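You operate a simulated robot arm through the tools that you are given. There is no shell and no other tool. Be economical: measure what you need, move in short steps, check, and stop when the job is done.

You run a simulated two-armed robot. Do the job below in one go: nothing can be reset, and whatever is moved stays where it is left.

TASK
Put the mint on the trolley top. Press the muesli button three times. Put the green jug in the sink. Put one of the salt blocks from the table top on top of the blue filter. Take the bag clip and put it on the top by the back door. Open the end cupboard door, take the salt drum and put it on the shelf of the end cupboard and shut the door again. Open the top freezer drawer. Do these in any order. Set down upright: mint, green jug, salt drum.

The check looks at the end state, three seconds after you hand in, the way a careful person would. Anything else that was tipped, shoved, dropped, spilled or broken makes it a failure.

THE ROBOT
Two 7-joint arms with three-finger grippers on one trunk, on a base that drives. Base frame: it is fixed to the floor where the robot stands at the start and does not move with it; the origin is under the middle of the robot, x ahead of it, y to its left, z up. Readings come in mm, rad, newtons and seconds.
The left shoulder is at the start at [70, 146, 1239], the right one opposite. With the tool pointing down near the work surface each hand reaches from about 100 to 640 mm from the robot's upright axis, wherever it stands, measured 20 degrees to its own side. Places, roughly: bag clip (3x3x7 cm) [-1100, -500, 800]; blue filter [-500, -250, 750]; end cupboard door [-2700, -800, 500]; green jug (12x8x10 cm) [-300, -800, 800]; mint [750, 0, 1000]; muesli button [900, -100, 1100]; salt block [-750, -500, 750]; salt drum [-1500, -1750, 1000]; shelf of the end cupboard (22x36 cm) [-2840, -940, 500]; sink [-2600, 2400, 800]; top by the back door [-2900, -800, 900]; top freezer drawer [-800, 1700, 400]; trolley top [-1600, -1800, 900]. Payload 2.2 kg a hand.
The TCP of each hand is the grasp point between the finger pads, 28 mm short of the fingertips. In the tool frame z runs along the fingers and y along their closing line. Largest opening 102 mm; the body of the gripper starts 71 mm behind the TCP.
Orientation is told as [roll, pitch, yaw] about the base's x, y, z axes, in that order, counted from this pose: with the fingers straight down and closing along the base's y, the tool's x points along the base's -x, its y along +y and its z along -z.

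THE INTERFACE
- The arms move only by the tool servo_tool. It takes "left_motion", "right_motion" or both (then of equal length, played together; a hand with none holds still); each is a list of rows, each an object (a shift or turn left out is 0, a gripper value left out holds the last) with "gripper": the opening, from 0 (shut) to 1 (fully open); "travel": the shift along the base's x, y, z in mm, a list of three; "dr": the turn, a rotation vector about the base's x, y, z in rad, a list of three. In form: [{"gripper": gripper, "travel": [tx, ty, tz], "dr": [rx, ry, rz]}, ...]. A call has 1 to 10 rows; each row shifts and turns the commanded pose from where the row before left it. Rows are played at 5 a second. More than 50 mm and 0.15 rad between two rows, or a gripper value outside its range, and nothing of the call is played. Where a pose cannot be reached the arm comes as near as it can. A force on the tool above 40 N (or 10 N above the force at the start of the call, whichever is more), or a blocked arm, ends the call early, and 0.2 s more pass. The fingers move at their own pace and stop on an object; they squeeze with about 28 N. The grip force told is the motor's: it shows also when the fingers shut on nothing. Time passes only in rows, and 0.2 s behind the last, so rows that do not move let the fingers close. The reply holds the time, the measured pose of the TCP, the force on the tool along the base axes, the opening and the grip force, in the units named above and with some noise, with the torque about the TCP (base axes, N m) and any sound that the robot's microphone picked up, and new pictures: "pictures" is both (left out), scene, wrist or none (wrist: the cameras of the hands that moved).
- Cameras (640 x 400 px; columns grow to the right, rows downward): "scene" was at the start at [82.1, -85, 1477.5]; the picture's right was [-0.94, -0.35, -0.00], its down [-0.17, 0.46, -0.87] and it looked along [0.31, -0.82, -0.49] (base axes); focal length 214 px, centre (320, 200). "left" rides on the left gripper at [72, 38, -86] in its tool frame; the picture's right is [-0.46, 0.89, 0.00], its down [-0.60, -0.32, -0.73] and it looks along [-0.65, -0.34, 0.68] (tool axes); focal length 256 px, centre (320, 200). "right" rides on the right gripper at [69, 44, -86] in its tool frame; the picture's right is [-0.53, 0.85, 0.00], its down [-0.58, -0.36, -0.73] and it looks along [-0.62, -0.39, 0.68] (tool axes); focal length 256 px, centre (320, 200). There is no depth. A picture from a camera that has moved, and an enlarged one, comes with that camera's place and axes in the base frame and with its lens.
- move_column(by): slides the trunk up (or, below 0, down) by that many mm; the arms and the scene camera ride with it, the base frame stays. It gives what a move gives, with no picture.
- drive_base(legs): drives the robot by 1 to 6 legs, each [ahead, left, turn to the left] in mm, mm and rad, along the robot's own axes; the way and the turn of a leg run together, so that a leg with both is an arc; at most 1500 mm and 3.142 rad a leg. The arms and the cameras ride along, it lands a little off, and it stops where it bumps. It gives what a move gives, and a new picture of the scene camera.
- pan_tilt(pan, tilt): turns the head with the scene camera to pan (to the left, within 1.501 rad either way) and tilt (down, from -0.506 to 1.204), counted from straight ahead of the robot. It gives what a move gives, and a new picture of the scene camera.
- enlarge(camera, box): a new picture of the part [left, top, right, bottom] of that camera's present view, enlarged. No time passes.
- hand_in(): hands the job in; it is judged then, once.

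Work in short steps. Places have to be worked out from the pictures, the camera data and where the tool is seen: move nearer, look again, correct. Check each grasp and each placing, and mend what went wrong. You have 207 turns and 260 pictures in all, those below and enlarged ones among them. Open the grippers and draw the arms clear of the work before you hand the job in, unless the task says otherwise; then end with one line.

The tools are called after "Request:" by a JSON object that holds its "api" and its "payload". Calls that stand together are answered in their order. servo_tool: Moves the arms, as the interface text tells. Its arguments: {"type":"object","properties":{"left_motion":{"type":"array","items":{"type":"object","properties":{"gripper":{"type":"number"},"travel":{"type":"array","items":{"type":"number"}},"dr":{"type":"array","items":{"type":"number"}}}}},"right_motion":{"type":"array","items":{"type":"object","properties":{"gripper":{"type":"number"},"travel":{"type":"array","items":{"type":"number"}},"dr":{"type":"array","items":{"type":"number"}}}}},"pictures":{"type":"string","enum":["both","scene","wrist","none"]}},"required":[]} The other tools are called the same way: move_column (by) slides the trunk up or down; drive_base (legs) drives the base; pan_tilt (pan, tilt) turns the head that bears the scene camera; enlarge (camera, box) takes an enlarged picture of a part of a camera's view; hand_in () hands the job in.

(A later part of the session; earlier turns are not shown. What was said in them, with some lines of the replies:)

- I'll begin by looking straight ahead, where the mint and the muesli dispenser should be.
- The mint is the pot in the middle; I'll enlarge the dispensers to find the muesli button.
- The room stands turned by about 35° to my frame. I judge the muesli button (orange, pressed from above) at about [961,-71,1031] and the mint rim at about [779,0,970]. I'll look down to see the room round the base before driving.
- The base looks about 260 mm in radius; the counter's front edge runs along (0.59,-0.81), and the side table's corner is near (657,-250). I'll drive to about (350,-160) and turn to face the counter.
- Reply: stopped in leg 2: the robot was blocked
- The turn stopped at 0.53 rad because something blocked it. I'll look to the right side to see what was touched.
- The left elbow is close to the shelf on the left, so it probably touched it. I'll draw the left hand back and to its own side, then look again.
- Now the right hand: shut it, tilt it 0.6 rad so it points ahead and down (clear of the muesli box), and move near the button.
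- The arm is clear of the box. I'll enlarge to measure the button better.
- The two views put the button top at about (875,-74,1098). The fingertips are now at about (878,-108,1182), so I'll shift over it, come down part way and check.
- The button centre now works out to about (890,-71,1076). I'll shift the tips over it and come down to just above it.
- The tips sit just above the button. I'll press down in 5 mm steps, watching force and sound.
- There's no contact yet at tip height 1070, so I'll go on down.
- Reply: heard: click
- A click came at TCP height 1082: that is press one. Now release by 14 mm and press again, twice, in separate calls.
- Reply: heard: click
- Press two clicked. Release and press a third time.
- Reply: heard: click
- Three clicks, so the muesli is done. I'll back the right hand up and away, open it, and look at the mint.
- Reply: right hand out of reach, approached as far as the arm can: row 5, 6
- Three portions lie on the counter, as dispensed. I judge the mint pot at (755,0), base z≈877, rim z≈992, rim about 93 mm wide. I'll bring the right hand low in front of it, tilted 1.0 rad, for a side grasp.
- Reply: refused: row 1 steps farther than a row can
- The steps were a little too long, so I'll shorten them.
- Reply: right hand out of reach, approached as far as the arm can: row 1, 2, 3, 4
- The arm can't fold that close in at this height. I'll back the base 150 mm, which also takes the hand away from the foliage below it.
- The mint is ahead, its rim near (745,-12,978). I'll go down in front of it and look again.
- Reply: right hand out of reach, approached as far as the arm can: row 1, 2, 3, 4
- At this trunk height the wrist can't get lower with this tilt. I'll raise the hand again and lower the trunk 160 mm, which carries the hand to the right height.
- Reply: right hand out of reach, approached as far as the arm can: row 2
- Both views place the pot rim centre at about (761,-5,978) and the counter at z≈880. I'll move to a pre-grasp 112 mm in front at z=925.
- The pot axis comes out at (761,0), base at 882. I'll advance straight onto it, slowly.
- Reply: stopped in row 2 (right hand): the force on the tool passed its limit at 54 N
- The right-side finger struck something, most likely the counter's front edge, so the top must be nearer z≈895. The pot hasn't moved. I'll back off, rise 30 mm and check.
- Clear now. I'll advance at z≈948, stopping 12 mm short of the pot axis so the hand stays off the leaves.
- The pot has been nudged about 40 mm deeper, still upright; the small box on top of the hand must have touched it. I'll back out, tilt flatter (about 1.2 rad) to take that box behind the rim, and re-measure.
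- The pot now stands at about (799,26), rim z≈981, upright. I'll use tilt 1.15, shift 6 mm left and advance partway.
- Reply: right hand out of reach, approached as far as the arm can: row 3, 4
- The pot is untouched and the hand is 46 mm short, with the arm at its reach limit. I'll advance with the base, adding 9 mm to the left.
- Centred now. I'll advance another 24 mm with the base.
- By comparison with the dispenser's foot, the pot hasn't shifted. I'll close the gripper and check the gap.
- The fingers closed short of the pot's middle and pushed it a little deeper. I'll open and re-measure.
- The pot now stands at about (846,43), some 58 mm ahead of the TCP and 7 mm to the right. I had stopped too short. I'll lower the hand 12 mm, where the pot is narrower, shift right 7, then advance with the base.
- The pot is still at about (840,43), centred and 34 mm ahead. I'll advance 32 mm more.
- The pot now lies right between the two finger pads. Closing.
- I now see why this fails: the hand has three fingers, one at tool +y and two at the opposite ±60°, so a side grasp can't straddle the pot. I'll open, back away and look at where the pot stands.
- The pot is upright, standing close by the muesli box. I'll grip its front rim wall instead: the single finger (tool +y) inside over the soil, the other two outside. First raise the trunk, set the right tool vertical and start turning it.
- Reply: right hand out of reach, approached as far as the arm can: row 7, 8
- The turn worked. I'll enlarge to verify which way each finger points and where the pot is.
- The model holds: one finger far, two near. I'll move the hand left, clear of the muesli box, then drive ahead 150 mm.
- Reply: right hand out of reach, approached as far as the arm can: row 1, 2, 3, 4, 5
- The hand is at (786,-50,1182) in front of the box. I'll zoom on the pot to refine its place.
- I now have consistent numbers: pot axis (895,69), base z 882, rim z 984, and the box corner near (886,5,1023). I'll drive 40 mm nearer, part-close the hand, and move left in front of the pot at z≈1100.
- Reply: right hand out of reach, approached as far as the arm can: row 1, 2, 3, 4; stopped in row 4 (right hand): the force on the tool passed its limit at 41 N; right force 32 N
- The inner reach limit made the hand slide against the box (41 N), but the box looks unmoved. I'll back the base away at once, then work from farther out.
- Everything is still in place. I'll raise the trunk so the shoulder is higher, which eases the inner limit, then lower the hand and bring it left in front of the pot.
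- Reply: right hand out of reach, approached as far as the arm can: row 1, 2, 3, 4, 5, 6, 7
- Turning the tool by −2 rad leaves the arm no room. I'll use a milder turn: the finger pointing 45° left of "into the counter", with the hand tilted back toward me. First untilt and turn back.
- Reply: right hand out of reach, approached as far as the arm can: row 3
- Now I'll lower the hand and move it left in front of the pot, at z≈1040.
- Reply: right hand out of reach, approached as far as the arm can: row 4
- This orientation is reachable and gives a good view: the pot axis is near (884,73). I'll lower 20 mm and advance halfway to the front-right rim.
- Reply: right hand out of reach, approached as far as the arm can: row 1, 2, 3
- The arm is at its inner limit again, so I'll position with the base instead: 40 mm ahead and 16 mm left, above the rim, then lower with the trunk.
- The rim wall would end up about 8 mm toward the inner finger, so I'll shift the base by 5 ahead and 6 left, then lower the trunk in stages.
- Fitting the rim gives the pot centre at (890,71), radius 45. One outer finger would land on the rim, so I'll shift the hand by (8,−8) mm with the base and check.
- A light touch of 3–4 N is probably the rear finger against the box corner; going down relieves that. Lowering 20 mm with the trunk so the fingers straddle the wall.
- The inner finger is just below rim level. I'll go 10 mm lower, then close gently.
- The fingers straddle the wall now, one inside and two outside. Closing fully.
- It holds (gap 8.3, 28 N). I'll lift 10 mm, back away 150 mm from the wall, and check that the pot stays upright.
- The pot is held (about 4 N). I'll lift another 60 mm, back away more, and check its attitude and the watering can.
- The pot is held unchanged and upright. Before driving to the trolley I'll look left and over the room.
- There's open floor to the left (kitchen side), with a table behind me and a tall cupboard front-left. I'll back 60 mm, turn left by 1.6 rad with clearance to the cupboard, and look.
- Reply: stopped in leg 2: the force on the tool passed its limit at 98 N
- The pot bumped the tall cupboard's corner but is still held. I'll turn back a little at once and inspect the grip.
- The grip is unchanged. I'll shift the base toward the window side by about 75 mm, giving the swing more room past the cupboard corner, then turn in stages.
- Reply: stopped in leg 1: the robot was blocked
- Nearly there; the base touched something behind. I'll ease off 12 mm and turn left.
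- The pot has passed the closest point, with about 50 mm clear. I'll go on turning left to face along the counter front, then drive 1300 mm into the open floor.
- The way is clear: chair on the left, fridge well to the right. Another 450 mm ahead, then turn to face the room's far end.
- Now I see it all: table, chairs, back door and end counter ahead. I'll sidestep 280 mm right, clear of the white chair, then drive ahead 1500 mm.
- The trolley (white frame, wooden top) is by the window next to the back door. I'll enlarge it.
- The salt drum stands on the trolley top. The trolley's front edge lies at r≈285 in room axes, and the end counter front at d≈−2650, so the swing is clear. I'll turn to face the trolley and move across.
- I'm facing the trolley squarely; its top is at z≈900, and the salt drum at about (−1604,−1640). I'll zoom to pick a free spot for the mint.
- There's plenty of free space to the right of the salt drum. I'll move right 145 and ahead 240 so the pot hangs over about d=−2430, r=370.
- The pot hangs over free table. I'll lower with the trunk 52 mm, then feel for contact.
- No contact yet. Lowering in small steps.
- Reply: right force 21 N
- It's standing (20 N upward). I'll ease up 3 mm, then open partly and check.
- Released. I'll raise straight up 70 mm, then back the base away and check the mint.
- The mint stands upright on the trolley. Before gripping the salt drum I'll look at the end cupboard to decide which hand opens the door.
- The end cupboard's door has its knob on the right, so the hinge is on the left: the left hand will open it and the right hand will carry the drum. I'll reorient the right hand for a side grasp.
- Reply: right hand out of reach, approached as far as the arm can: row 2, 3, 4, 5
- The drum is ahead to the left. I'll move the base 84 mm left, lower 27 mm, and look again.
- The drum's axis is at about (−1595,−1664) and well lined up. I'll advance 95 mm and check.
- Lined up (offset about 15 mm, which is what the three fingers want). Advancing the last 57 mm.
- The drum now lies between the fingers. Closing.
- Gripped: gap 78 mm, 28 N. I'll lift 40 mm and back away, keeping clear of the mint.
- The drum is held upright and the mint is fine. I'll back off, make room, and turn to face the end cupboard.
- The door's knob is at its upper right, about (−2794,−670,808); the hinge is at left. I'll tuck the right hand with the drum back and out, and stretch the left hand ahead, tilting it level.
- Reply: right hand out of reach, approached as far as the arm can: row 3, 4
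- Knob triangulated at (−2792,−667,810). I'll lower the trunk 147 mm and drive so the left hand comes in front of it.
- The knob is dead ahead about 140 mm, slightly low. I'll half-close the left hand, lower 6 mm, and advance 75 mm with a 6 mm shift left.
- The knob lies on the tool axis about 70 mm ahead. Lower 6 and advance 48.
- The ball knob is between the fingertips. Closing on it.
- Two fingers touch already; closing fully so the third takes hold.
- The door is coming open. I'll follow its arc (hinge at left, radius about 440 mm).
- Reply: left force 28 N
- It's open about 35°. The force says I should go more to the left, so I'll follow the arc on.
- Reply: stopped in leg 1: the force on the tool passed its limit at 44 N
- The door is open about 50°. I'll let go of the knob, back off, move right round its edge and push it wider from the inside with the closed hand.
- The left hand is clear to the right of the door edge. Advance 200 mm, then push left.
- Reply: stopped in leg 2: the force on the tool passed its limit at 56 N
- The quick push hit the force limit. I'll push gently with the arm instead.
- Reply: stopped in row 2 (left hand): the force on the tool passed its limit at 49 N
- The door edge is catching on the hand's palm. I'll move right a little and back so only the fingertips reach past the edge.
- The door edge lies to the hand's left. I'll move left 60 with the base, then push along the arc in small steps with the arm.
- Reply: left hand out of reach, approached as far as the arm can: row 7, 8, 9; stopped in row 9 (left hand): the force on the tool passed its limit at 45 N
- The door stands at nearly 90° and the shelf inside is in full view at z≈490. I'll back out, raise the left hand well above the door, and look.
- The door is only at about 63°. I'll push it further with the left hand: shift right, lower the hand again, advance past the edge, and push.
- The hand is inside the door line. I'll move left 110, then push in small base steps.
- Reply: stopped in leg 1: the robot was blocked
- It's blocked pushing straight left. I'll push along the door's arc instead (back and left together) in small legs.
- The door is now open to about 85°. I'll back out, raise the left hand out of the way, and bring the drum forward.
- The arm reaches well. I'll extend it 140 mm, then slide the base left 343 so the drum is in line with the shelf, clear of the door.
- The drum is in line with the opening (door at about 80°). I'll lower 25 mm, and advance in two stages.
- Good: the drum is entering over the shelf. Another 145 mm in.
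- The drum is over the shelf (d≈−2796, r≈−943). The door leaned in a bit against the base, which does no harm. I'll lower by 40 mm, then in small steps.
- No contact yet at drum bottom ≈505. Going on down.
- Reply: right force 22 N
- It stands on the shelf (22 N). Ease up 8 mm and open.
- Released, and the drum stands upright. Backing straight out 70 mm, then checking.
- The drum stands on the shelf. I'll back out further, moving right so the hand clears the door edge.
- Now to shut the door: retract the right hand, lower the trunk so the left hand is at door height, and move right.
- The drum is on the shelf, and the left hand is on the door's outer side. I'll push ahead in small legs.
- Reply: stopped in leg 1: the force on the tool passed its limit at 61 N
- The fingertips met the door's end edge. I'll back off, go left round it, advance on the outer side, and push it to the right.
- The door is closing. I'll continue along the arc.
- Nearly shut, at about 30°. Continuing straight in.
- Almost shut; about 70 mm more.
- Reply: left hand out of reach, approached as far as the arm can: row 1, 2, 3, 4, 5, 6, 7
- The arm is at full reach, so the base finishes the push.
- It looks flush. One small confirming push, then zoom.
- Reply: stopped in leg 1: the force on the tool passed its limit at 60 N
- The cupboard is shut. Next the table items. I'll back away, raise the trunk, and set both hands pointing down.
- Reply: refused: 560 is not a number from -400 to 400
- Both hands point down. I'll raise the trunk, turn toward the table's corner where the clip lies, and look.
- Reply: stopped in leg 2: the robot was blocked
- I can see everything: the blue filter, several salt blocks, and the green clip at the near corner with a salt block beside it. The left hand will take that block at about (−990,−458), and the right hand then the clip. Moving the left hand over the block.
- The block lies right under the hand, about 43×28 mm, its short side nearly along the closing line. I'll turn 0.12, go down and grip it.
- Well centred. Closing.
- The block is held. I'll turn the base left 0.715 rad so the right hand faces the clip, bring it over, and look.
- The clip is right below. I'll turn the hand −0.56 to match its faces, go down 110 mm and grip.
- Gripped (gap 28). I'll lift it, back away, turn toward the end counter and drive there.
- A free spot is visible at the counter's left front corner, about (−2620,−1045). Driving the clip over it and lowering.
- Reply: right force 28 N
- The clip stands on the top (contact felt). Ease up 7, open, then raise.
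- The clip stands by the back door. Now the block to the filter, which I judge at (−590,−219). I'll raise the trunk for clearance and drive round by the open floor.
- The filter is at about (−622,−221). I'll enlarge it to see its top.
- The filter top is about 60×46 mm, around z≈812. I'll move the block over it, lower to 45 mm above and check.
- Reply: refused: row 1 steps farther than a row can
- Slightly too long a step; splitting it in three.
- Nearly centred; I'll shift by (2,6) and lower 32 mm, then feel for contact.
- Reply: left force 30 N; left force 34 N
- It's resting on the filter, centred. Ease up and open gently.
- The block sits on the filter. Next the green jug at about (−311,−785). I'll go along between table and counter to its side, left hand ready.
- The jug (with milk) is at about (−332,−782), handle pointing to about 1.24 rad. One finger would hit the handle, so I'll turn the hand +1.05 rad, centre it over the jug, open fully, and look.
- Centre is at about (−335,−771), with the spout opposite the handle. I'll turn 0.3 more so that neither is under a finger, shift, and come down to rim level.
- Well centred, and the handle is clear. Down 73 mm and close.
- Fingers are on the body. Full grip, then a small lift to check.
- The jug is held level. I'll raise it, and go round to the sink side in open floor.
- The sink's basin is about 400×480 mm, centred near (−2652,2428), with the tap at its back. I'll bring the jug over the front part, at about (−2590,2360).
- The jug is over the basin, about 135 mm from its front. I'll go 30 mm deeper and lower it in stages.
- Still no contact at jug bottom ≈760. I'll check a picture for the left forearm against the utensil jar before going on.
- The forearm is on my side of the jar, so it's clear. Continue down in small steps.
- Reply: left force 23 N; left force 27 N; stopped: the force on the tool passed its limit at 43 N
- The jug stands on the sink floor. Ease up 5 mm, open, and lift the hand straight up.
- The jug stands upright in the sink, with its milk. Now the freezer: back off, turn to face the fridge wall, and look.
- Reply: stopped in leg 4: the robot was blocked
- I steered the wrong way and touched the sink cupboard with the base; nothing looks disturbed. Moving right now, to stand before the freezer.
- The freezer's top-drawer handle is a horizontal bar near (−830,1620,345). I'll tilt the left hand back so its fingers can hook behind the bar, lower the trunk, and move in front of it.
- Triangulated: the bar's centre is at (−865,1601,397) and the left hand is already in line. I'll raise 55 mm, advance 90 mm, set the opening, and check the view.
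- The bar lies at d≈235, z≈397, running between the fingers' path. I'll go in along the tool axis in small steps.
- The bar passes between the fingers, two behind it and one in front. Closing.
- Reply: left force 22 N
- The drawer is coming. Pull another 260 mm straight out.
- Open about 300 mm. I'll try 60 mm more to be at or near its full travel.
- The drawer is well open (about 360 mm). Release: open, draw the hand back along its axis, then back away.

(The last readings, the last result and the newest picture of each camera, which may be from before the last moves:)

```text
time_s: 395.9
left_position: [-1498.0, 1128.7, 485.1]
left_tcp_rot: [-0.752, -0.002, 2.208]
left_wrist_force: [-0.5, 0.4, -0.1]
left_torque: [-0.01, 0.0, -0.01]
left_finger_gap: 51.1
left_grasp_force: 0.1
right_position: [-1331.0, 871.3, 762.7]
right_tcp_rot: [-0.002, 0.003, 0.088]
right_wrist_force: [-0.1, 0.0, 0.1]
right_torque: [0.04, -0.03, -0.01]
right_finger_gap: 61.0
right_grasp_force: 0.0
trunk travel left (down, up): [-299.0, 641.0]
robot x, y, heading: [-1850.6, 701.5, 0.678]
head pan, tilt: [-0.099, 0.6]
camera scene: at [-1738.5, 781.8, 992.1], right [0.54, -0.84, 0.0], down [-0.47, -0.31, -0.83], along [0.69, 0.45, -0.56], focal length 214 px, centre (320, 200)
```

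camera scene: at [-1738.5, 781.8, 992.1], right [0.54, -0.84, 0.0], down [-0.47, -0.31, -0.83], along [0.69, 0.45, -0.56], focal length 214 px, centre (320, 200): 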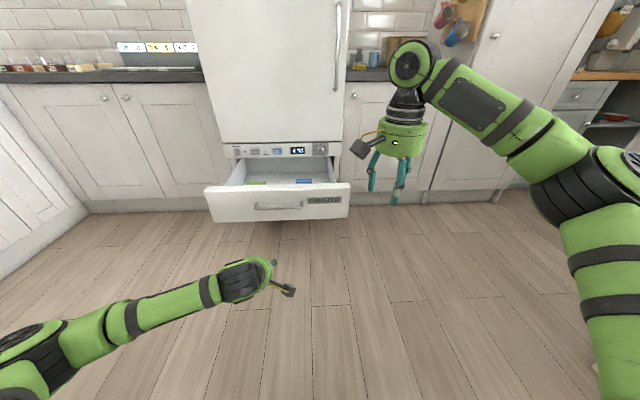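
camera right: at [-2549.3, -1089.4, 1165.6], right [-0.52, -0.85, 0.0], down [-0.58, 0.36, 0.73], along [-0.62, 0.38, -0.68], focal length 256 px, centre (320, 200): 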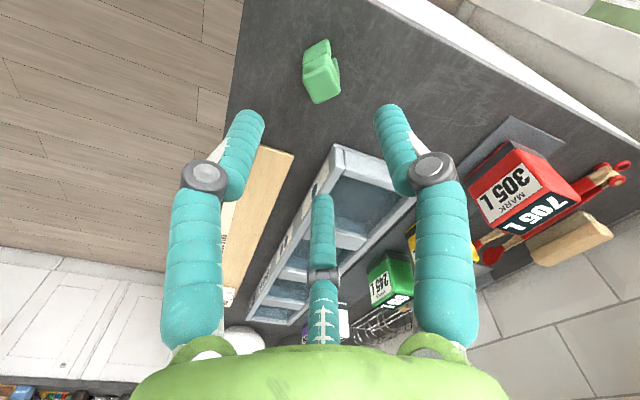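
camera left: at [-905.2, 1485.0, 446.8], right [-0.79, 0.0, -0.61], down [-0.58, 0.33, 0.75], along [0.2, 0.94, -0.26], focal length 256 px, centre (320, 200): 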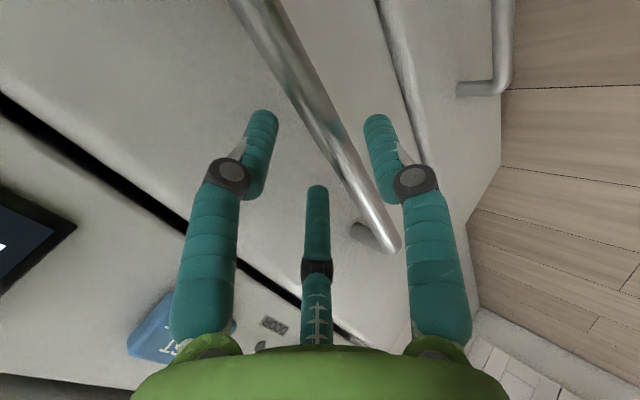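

The drawer stays open. I'll raise the trunk and check the sink side and the table.

Request:
{"api": "move_column", "payload": {"by": 400}}

Request:
{"api": "pan_tilt", "payload": {"pan": 1.3, "tilt": 0.35}}

Request:
{"api": "enlarge", "payload": {"camera": "scene", "box": [200, 80, 440, 230]}}

Request:
{"api": "pan_tilt", "payload": {"pan": -1.35, "tilt": 0.4}}

```text
time_s: 399.7
left_position: [-1497.6, 1129.3, 884.6]
left_tcp_rot: [-0.751, -0.001, 2.209]
left_wrist_force: [-0.3, -1.0, 0.0]
left_torque: [-0.05, 0.05, 0.01]
left_finger_gap: 51.0
left_grasp_force: 0.2
right_position: [-1330.1, 872.2, 1162.6]
right_tcp_rot: [-0.003, 0.004, 0.09]
right_wrist_force: [-0.4, 0.1, -0.3]
right_torque: [-0.01, -0.01, -0.01]
right_finger_gap: 60.9
right_grasp_force: 0.0
trunk travel left (down, up): [-699.0, 241.0]
robot x, y, heading: [-1849.3, 704.0, 0.679]
head pan, tilt: [-0.099, 0.6]
```

```text
time_s: 401.3
left_position: [-1497.0, 1130.5, 884.1]
left_tcp_rot: [-0.751, -0.002, 2.207]
left_wrist_force: [0.5, -0.1, 0.1]
left_torque: [0.0, 0.02, -0.02]
left_finger_gap: 51.0
left_grasp_force: 0.1
right_position: [-1329.7, 871.5, 1162.7]
right_tcp_rot: [0.0, 0.005, 0.09]
right_wrist_force: [-0.6, -0.5, -0.2]
right_torque: [-0.02, -0.02, 0.01]
right_finger_gap: 61.0
right_grasp_force: 0.1
trunk travel left (down, up): [-699.0, 241.0]
robot x, y, heading: [-1853.7, 701.4, 0.674]
head pan, tilt: [1.3, 0.351]
camera scene: at [-1848.9, 819.7, 1414.8], right [0.92, 0.39, 0.0], down [0.13, -0.32, -0.94], along [-0.37, 0.86, -0.34], focal length 214 px, centre (320, 200)
```

scene: 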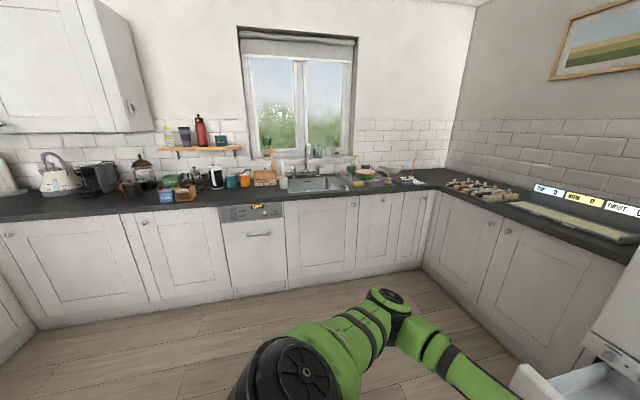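

```text
2.67 times, centred on (320, 155) of scene
camera zoom: at [-1848.9, 819.7, 1414.8], right [0.92, 0.39, 0.0], down [0.13, -0.32, -0.94], along [-0.37, 0.86, -0.34], focal length 572 px, centre (320, 320)
```

zoom: 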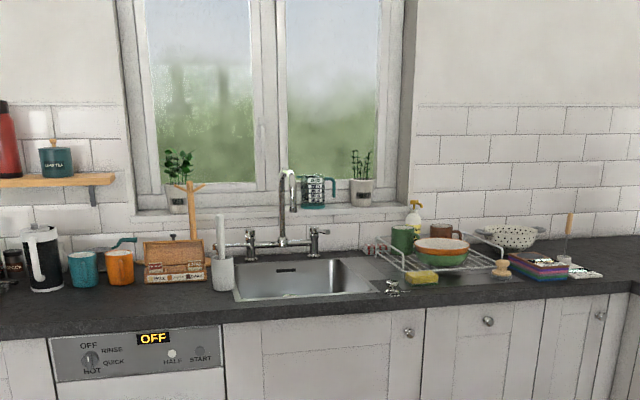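

```text
time_s: 403.6
left_position: [-1497.9, 1129.9, 884.9]
left_tcp_rot: [-0.751, -0.002, 2.207]
left_wrist_force: [-0.3, 0.6, -0.3]
left_torque: [-0.02, 0.01, 0.0]
left_finger_gap: 51.0
left_grasp_force: 0.0
right_position: [-1329.2, 871.6, 1161.7]
right_tcp_rot: [-0.002, 0.004, 0.089]
right_wrist_force: [0.7, 0.1, -0.9]
right_torque: [0.0, -0.01, 0.01]
right_finger_gap: 61.4
right_grasp_force: 0.1
trunk travel left (down, up): [-699.0, 241.0]
robot x, y, heading: [-1854.8, 699.6, 0.675]
head pan, tilt: [-1.349, 0.4]
camera scene: at [-1740.1, 676.1, 1410.2], right [-0.62, -0.78, 0.0], down [-0.3, 0.24, -0.92], along [0.72, -0.58, -0.39], focal length 214 px, centre (320, 200)
```

scene: 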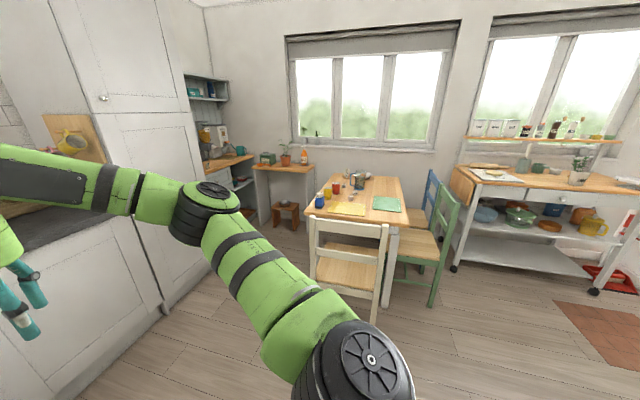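

The sink side is intact. One enlargement for the table, the block on the filter, and the start counter.

Request:
{"api": "enlarge", "payload": {"camera": "scene", "box": [280, 160, 420, 250]}}

Request:
{"api": "enlarge", "payload": {"camera": "scene", "box": [180, 70, 330, 180]}}

```text
4.44 times, centred on (350, 205) of scene
camera zoom: at [-1740.1, 676.1, 1410.2], right [-0.62, -0.78, 0.0], down [-0.3, 0.24, -0.92], along [0.72, -0.58, -0.39], focal length 953 px, centre (187, 178)
```

zoom: 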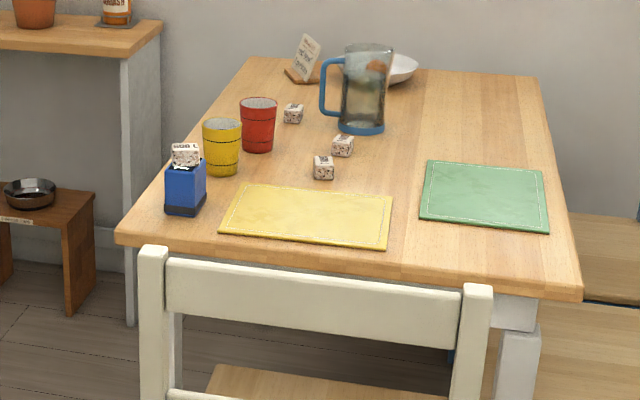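

```text
3.64 times, centred on (255, 125) of scene
camera zoom: at [-1740.1, 676.1, 1410.2], right [-0.62, -0.78, 0.0], down [-0.3, 0.24, -0.92], along [0.72, -0.58, -0.39], focal length 780 px, centre (556, 473)
```

zoom: 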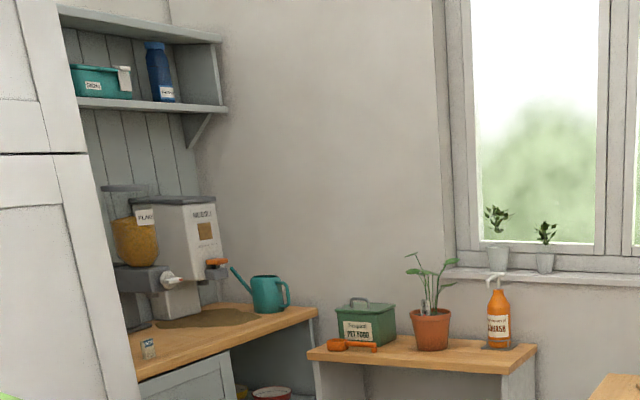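

Everything is in place: the block on the filter, the can and dispensers upright. I'll open both grippers fully and hand in.

Request:
{"api": "servo_tool", "payload": {"left_motion": [{"gripper": 1}, {}], "right_motion": [{"gripper": 1}, {}], "pictures": "none"}}

Request:
{"api": "hand_in", "payload": {}}

```text
time_s: 404.2
left_position: [-1497.7, 1130.2, 883.7]
left_tcp_rot: [-0.749, -0.002, 2.207]
left_wrist_force: [0.1, -0.4, -0.9]
left_torque: [0.0, -0.02, -0.02]
left_finger_gap: 102.0
left_grasp_force: 0.0
right_position: [-1330.8, 870.7, 1161.0]
right_tcp_rot: [-0.002, 0.004, 0.088]
right_wrist_force: [0.6, 0.8, -0.6]
right_torque: [-0.03, 0.0, -0.02]
right_finger_gap: 102.2
right_grasp_force: 0.1
trunk travel left (down, up): [-699.0, 241.0]
robot x, y, heading: [-1850.1, 704.1, 0.666]
head pan, tilt: [-1.349, 0.4]
```

```text
The job is handed in.
```

All seven tasks are done and handed in, though on the way the mint pot knocked the tall cupboard's corner, the base and arms bumped furniture a few times, and the muesli fell on the bare counter because no bowl was under the dispenser; I saw nothing tipped or broken, and after closing I did not look at the cupboard door or the clip again.
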